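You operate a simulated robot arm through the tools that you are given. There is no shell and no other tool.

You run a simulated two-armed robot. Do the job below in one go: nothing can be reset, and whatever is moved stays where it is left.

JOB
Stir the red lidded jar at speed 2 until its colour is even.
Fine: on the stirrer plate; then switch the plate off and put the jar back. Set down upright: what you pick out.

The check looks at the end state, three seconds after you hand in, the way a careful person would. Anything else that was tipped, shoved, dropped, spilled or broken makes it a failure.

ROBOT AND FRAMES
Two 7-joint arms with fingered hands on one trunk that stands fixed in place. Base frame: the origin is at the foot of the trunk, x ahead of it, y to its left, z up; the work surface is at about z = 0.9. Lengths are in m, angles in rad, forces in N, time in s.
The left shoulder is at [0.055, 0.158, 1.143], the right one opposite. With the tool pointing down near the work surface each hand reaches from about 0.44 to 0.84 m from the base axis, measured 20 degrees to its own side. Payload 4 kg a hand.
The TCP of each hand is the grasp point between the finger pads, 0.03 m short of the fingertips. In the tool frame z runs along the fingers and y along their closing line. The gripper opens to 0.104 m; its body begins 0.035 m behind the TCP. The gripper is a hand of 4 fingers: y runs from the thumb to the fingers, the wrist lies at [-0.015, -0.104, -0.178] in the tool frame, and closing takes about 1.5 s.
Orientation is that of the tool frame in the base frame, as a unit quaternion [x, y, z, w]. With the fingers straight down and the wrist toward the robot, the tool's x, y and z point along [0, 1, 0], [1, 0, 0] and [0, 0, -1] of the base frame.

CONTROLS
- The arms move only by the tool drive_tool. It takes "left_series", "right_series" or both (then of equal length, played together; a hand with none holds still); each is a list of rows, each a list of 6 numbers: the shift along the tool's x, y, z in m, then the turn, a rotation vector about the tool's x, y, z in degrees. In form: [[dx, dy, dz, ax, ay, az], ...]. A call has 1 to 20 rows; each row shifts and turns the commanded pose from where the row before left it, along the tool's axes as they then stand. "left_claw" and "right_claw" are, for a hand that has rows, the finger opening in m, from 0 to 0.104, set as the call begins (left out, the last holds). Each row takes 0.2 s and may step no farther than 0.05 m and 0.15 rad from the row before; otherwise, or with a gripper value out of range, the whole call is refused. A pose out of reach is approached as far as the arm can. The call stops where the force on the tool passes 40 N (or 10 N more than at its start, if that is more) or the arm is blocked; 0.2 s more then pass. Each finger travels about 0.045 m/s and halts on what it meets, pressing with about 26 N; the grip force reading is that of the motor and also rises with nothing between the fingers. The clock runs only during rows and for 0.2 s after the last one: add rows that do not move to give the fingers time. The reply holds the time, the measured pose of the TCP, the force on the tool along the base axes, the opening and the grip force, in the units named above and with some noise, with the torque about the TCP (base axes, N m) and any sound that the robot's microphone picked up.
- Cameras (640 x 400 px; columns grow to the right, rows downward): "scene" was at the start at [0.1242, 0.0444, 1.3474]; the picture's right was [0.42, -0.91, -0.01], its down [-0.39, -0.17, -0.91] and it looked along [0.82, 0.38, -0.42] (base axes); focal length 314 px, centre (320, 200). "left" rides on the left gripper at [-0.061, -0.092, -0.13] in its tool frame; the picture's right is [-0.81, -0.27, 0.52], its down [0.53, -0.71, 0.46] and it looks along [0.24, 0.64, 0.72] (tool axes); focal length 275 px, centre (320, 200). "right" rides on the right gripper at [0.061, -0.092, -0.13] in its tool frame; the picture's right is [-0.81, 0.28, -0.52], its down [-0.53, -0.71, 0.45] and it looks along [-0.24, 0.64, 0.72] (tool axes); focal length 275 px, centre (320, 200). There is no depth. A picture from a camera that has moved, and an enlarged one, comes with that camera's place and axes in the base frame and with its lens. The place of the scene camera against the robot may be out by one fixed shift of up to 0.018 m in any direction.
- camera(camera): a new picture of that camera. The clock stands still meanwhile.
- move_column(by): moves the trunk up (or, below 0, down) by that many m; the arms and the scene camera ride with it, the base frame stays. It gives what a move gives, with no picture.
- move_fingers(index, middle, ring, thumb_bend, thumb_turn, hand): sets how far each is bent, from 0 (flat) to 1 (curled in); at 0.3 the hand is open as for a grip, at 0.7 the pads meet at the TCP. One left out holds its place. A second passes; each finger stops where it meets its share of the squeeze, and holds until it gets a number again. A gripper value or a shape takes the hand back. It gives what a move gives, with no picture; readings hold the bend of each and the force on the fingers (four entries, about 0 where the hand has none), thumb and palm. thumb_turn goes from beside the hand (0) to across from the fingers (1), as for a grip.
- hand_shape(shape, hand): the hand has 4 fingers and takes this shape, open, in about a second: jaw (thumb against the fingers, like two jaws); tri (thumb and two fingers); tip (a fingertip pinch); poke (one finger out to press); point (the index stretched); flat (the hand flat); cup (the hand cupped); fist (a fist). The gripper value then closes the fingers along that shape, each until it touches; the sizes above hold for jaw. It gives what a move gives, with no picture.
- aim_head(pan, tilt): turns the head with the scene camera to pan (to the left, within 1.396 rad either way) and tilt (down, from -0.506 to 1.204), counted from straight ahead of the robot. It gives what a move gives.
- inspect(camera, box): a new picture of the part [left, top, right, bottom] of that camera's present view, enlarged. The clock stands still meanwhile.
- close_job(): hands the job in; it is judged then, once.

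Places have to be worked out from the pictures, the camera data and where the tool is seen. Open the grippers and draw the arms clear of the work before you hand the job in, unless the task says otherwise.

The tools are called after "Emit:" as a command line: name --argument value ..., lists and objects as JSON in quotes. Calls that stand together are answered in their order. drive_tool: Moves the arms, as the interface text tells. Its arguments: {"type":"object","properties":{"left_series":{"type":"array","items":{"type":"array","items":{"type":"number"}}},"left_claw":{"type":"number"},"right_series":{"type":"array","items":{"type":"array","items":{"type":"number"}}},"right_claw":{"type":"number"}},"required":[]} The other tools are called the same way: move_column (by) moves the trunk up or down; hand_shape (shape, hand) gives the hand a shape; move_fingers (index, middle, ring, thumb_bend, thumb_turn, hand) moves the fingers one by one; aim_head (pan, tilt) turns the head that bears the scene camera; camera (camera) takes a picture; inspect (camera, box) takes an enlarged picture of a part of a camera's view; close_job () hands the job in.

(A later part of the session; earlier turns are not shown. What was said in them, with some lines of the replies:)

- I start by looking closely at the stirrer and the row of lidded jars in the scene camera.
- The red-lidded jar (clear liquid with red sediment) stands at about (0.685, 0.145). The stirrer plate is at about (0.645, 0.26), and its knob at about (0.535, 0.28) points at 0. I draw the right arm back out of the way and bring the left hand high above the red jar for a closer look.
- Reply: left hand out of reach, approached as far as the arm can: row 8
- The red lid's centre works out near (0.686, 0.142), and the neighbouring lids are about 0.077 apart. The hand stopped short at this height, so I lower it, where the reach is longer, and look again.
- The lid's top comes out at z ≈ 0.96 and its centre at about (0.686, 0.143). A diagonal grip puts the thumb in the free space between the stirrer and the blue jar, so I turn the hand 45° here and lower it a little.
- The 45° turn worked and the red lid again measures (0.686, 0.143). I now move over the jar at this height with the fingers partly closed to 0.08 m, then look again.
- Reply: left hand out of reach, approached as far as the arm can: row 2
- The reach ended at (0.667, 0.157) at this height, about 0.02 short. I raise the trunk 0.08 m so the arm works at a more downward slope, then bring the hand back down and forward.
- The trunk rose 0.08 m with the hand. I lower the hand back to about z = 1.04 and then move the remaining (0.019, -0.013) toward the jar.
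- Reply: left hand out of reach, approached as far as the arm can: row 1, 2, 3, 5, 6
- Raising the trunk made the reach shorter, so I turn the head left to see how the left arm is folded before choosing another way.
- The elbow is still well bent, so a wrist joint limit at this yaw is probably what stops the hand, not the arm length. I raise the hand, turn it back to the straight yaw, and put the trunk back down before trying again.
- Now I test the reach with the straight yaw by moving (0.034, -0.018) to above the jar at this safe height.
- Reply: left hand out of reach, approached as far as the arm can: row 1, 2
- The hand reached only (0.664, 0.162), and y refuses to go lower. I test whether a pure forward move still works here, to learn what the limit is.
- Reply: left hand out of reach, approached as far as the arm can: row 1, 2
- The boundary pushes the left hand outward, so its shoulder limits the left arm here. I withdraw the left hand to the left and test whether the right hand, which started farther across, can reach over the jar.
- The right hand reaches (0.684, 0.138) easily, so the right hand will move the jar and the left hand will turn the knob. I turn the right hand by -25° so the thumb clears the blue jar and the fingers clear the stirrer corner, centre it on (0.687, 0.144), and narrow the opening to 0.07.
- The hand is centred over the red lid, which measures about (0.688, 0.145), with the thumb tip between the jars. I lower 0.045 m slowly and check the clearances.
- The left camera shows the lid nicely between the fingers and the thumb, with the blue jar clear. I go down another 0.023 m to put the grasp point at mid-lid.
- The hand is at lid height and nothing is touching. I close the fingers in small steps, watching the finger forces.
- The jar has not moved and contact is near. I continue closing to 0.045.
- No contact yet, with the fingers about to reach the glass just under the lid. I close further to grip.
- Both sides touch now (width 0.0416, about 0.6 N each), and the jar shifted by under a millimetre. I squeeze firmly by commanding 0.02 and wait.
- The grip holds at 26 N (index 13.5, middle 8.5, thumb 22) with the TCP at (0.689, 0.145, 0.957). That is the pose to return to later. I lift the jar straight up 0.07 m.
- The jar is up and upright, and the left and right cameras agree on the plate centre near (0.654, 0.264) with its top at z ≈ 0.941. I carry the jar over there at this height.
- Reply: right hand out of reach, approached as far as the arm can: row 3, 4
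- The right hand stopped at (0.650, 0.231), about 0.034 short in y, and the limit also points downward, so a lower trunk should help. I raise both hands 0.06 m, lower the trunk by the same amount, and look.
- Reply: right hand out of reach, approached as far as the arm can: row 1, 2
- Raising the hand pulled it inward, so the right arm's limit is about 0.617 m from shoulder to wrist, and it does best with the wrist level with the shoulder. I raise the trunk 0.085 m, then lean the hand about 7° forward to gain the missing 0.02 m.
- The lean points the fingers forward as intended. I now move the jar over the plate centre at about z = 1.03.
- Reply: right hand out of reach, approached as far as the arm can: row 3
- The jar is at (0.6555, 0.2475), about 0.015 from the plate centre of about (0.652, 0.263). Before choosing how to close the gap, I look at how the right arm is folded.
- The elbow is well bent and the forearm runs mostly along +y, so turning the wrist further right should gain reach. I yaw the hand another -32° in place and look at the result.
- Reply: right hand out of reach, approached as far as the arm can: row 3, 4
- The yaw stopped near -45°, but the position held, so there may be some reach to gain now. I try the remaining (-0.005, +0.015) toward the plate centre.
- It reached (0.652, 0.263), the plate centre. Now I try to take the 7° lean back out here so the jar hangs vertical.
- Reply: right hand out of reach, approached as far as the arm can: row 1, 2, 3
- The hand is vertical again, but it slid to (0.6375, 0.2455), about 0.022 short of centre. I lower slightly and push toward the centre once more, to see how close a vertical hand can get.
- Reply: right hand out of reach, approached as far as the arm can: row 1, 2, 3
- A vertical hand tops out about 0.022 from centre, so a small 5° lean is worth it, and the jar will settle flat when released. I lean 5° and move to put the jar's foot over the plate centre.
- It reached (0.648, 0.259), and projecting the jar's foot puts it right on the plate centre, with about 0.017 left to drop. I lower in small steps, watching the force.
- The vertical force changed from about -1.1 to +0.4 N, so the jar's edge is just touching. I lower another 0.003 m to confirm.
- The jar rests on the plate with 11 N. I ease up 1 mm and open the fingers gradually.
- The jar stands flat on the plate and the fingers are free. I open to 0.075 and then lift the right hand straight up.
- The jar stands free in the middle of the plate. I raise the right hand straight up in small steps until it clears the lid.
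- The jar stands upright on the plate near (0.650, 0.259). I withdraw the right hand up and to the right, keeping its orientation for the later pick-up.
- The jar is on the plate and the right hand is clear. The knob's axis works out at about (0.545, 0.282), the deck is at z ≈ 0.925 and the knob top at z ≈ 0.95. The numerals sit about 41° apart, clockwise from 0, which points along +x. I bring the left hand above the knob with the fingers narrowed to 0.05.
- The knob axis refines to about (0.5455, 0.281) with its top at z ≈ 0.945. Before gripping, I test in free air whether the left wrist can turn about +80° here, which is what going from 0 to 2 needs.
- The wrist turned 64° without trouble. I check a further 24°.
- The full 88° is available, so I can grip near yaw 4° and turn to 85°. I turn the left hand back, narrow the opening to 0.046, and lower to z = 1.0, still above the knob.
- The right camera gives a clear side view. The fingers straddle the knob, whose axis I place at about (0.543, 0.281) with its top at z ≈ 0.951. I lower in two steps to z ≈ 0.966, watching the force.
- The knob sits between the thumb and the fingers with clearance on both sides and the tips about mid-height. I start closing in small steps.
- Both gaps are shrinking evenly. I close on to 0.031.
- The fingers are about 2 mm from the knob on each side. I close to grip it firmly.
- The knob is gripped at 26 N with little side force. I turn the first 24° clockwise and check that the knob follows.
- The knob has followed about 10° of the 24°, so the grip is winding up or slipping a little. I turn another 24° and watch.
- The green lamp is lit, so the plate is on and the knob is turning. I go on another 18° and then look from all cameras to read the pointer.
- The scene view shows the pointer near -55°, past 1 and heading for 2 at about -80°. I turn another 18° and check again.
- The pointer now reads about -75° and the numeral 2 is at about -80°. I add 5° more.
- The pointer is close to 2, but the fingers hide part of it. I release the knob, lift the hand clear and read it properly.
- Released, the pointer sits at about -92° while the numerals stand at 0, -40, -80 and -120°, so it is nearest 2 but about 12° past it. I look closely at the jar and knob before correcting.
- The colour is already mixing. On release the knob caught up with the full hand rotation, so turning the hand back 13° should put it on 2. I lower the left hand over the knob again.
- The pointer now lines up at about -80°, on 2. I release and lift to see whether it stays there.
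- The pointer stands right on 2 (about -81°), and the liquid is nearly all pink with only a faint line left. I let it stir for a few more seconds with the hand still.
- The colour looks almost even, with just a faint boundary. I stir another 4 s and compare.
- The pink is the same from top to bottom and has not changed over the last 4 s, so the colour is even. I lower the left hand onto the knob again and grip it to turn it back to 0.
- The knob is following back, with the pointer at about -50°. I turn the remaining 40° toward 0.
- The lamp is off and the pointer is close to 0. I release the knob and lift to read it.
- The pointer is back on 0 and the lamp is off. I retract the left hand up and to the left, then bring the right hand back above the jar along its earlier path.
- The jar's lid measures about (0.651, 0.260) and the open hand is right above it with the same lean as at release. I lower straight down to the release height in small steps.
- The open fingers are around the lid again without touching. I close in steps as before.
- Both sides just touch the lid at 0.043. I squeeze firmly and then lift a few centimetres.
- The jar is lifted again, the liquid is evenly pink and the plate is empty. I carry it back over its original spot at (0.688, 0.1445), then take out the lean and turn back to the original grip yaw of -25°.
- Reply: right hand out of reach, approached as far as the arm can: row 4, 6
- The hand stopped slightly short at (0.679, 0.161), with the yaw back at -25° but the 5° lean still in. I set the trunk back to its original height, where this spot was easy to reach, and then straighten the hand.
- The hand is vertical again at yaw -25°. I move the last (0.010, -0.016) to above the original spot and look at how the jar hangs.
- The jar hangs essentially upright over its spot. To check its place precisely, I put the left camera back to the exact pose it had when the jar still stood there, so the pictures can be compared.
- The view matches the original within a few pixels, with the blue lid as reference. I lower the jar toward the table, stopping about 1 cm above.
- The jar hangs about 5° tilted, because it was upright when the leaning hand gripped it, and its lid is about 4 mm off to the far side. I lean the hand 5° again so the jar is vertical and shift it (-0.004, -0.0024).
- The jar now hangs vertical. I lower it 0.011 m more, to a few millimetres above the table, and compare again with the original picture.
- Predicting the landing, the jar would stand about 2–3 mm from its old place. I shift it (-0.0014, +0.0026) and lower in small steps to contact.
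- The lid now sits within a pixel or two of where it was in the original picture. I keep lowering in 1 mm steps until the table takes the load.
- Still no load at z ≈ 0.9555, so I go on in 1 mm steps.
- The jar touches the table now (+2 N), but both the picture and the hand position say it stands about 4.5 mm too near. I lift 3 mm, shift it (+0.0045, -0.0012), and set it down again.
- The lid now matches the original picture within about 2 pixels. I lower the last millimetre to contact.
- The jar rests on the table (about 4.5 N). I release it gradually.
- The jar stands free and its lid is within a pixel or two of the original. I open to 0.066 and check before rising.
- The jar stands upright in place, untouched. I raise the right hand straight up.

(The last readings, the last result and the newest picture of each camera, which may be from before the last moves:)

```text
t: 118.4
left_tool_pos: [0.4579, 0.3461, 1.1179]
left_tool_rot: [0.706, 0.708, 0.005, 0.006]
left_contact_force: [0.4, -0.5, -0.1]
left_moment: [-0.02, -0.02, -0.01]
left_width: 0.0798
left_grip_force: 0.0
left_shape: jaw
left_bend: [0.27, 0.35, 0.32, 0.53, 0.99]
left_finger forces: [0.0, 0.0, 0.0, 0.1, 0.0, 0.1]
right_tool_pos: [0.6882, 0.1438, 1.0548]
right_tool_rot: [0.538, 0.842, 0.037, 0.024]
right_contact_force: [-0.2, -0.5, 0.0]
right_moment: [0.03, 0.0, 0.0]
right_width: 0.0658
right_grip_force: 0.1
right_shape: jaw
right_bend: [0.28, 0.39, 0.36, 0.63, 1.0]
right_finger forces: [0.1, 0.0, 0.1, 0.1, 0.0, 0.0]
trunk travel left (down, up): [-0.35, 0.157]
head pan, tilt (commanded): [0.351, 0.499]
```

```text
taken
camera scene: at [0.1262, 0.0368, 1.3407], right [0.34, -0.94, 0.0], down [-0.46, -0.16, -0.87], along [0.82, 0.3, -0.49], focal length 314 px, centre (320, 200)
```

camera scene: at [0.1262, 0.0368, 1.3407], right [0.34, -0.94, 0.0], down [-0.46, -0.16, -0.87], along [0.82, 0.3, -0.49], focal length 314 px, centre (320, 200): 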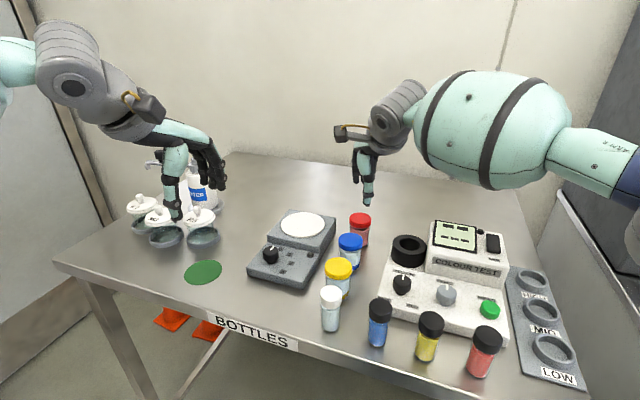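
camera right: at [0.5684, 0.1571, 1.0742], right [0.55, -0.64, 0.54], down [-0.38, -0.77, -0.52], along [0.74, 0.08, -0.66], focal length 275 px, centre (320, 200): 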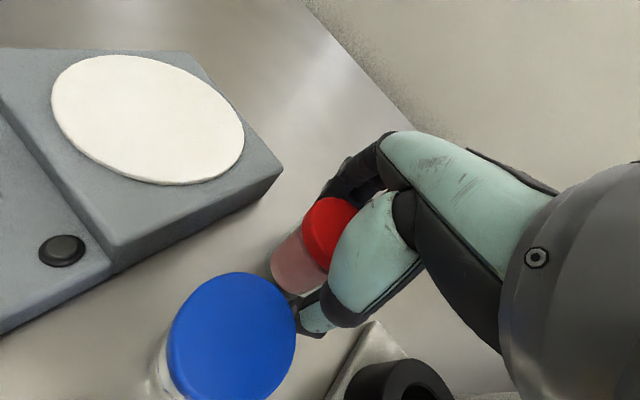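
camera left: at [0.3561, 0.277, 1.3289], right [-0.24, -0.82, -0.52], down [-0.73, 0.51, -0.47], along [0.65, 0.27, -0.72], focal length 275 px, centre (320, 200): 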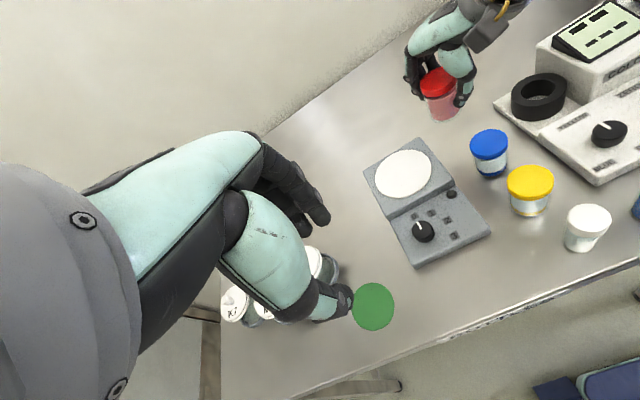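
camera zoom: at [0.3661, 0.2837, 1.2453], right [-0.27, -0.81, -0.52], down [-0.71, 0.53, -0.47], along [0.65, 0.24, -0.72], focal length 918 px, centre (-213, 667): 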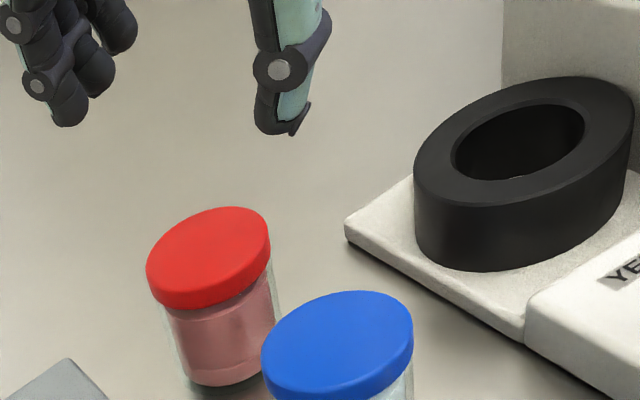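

The jar is back on its spot, upright, and in the comparison view its lid falls within about 2–3 pixels of the original. I now withdraw both hands up and away from the work and open them.

Emit:
drive_tool --right_series '[[0, 0.002, -0.035, 0, 0, 0], [0, 0.002, -0.035, 0, 0, 0], [-0.018, -0.035, -0.012, 0, 0, 0], [-0.018, -0.035, -0.012, 0, 0, 0], [-0.018, -0.035, -0.012, 0, 0, 0], [-0.018, -0.035, -0.012, 0, 0, 0], [-0.018, -0.035, -0.012, 0, 0, 0], [-0.018, -0.03, -0.012, 0, 0, 0], [-0.018, -0.03, -0.012, 0, 0, 0], [0, 0, 0, 0, 0, 0]]' --left_series '[[0, 0, -0.03, 0, 0, 0], [0.003, -0.02, -0.03, 0, 0, 0], [0.003, -0.02, -0.025, 0, 0, 0], [0.003, -0.02, -0.02, 0, 0, 0], [0.002, -0.02, 0, 0, 0, 0], [0, 0, 0, 0, 0, 0], [0, 0, 0, 0, 0, 0], [0, 0, 0, 0, 0, 0], [0, 0, 0, 0, 0, 0], [0, 0, 0, 0, 0, 0]]' --left_claw 0.104 --right_claw 0.075

Emit:
drive_tool --right_series '[[0, 0, 0, 0, 0, 0], [0, 0, 0, 0, 0, 0], [0, 0, 0, 0, 0, 0], [0, 0, 0, 0, 0, 0]]' --right_claw 0.104

Emit:
camera --camera "scene"

Emit:
inspect --camera "scene" --box '[230, 190, 430, 350]'

Emit:
camera --camera "left"

Emit:
camera --camera "right"

```text
t: 120.6
left_tool_pos: [0.3777, 0.3583, 1.2194]
left_tool_rot: [0.707, 0.708, 0.004, 0.005]
left_contact_force: [-0.3, 0.5, 0.6]
left_moment: [0.0, 0.0, 0.03]
left_width: 0.1036
left_grip_force: 0.2
left_shape: jaw
left_bend: [0.3, 0.3, 0.3, 0.3, 0.98]
left_finger forces: [0.1, 0.0, 0.0, 0.1, 0.0, 0.1]
right_tool_pos: [0.5168, -0.0738, 1.1856]
right_tool_rot: [0.537, 0.842, 0.036, 0.025]
right_contact_force: [0.2, 0.4, 0.2]
right_moment: [-0.03, -0.01, 0.01]
right_width: 0.0746
right_grip_force: 0.1
right_shape: jaw
right_bend: [0.27, 0.36, 0.34, 0.57, 0.99]
right_finger forces: [0.1, 0.0, 0.1, 0.0, 0.0, 0.1]
trunk travel left (down, up): [-0.35, 0.157]
head pan, tilt (commanded): [0.351, 0.499]
```

```text
t: 121.6
left_tool_pos: [0.3777, 0.3575, 1.2205]
left_tool_rot: [0.707, 0.708, 0.005, 0.006]
left_contact_force: [-0.1, 0.1, 0.4]
left_moment: [-0.01, 0.02, 0.01]
left_width: 0.1039
left_grip_force: 0.1
left_shape: jaw
left_bend: [0.3, 0.3, 0.3, 0.3, 0.98]
left_finger forces: [0.0, 0.0, 0.0, 0.1, 0.0, 0.1]
right_tool_pos: [0.5184, -0.0731, 1.1861]
right_tool_rot: [0.537, 0.842, 0.038, 0.024]
right_contact_force: [0.7, 1.2, -0.3]
right_moment: [-0.01, 0.02, 0.01]
right_width: 0.1035
right_grip_force: 0.0
right_shape: jaw
right_bend: [0.3, 0.3, 0.3, 0.3, 0.98]
right_finger forces: [0.0, 0.1, 0.1, 0.0, 0.0, 0.0]
trunk travel left (down, up): [-0.35, 0.157]
head pan, tilt (commanded): [0.351, 0.499]
```

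```text
taken
camera scene: at [0.1256, 0.0369, 1.3408], right [0.34, -0.94, 0.0], down [-0.46, -0.16, -0.87], along [0.82, 0.3, -0.49], focal length 314 px, centre (320, 200)
```

scene: 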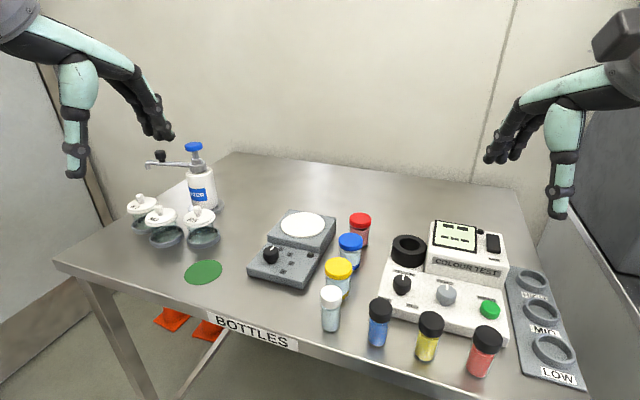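

```text
2.50 times, centred on (330, 270) of scene
camera zoom: at [0.1256, 0.0369, 1.3408], right [0.34, -0.94, 0.0], down [-0.46, -0.16, -0.87], along [0.82, 0.3, -0.49], focal length 785 px, centre (295, 25)
```

zoom: 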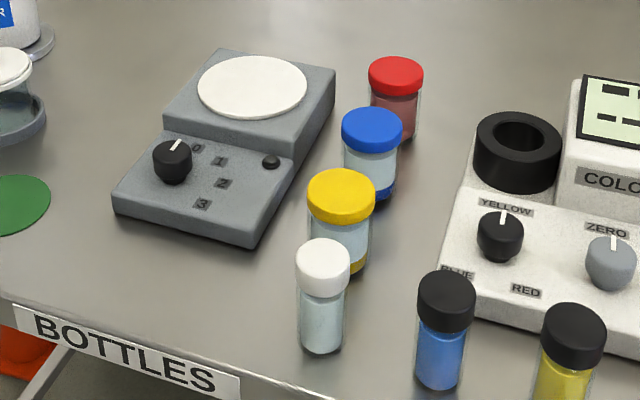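

```text
taken
camera left: at [0.2843, 0.295, 1.3492], right [-0.27, -0.81, -0.52], down [-0.71, 0.53, -0.47], along [0.65, 0.24, -0.72], focal length 275 px, centre (320, 200)
```

left: 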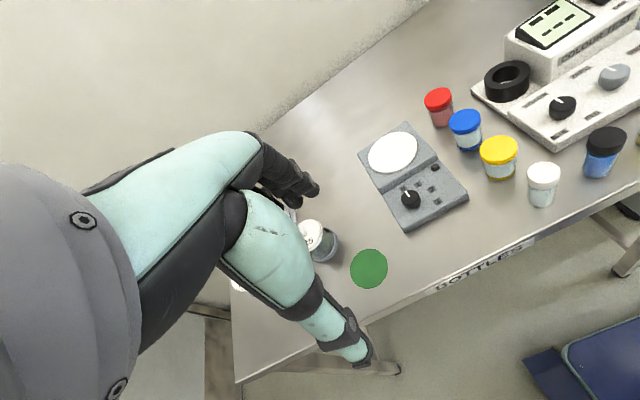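

```text
taken
camera right: at [0.3984, -0.0611, 1.3082], right [0.55, -0.64, 0.54], down [-0.38, -0.77, -0.52], along [0.74, 0.08, -0.66], focal length 275 px, centre (320, 200)
```

right: 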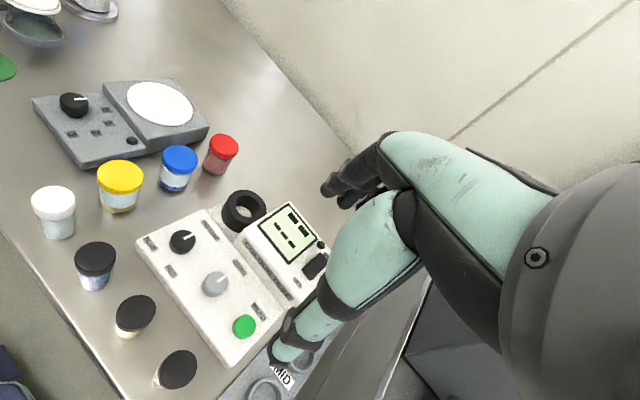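

Everything stands as it should. As a last check, I take the same enlarged left view as at the very start and look at the jar's colour and the knob.

Emit:
inspect --camera "left" --box '[350, 70, 510, 240]'

Emit:
inspect --camera "right" --box '[190, 120, 250, 190]'

Emit:
inspect --camera "left" --box '[415, 80, 465, 130]'

```text
2.35 times, centred on (430, 155) of left
camera zoom: at [0.2843, 0.295, 1.3492], right [-0.27, -0.81, -0.52], down [-0.71, 0.53, -0.47], along [0.65, 0.24, -0.72], focal length 648 px, centre (61, 306)
```

zoom: 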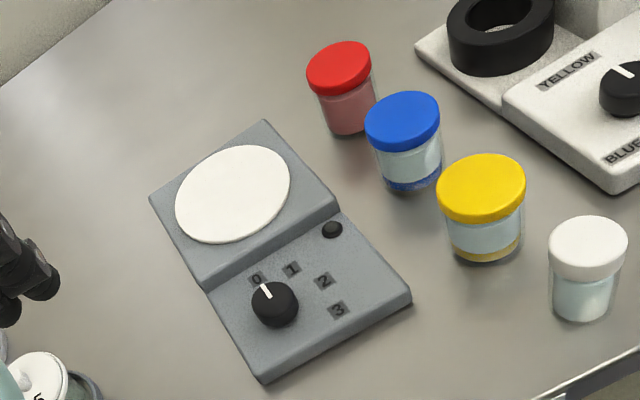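

```text
5.71 times, centred on (220, 155) of right
camera zoom: at [0.3984, -0.0611, 1.3082], right [0.55, -0.64, 0.54], down [-0.38, -0.77, -0.52], along [0.74, 0.08, -0.66], focal length 1573 px, centre (891, 457)
```

zoom: 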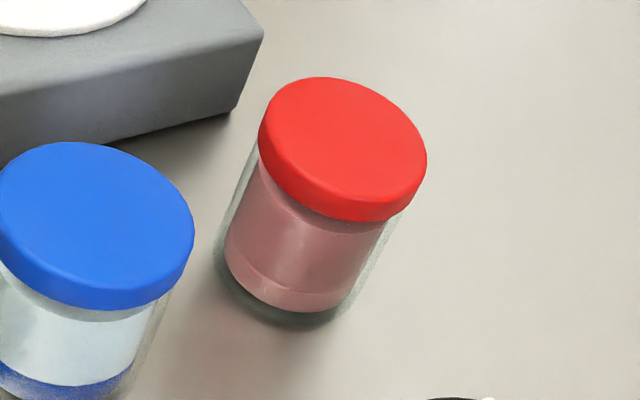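

```text
8.00 times, centred on (440, 105) of left
camera zoom: at [0.2843, 0.295, 1.3492], right [-0.27, -0.81, -0.52], down [-0.71, 0.53, -0.47], along [0.65, 0.24, -0.72], focal length 2202 px, centre (-640, 960)
```

zoom: 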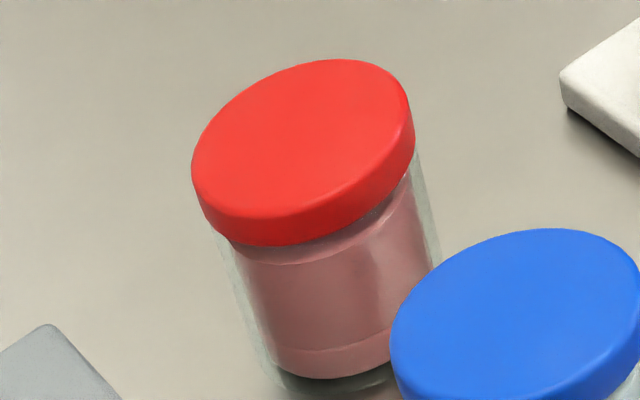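

The red jar now stands 64 px left of and 55 px above the blue one in this view, against 63 and 57 px at the start, so it is back to within about 2 mm. It is upright and evenly pink. The knob points at 0, the lamp is off, and both hands are open and clear, so I hand in.

Emit:
close_job

```text
The job is handed in.
```

The job is handed in. The red lidded jar was stirred on the plate until its colour was even, the plate was switched off, and the jar was put back upright.

- **Stirring:** I ran it with the knob on 2 until the pink was the same from top to bottom and had stopped changing. While I was setting the speed, the knob passed through 1 and briefly sat about 12° past 2 (short of 3) before I corrected it.
- **Plate:** the knob is back on 0 and its lamp is off.
- **Jar position:** compared with the first pictures, it stands within about 2 mm of where it was. I set it down once about 4.5 mm too near, then lifted it slightly and corrected that.
- **Everything else:** in the final pictures nothing else had been moved, tipped or spilled. Both hands are open and clear of the work.
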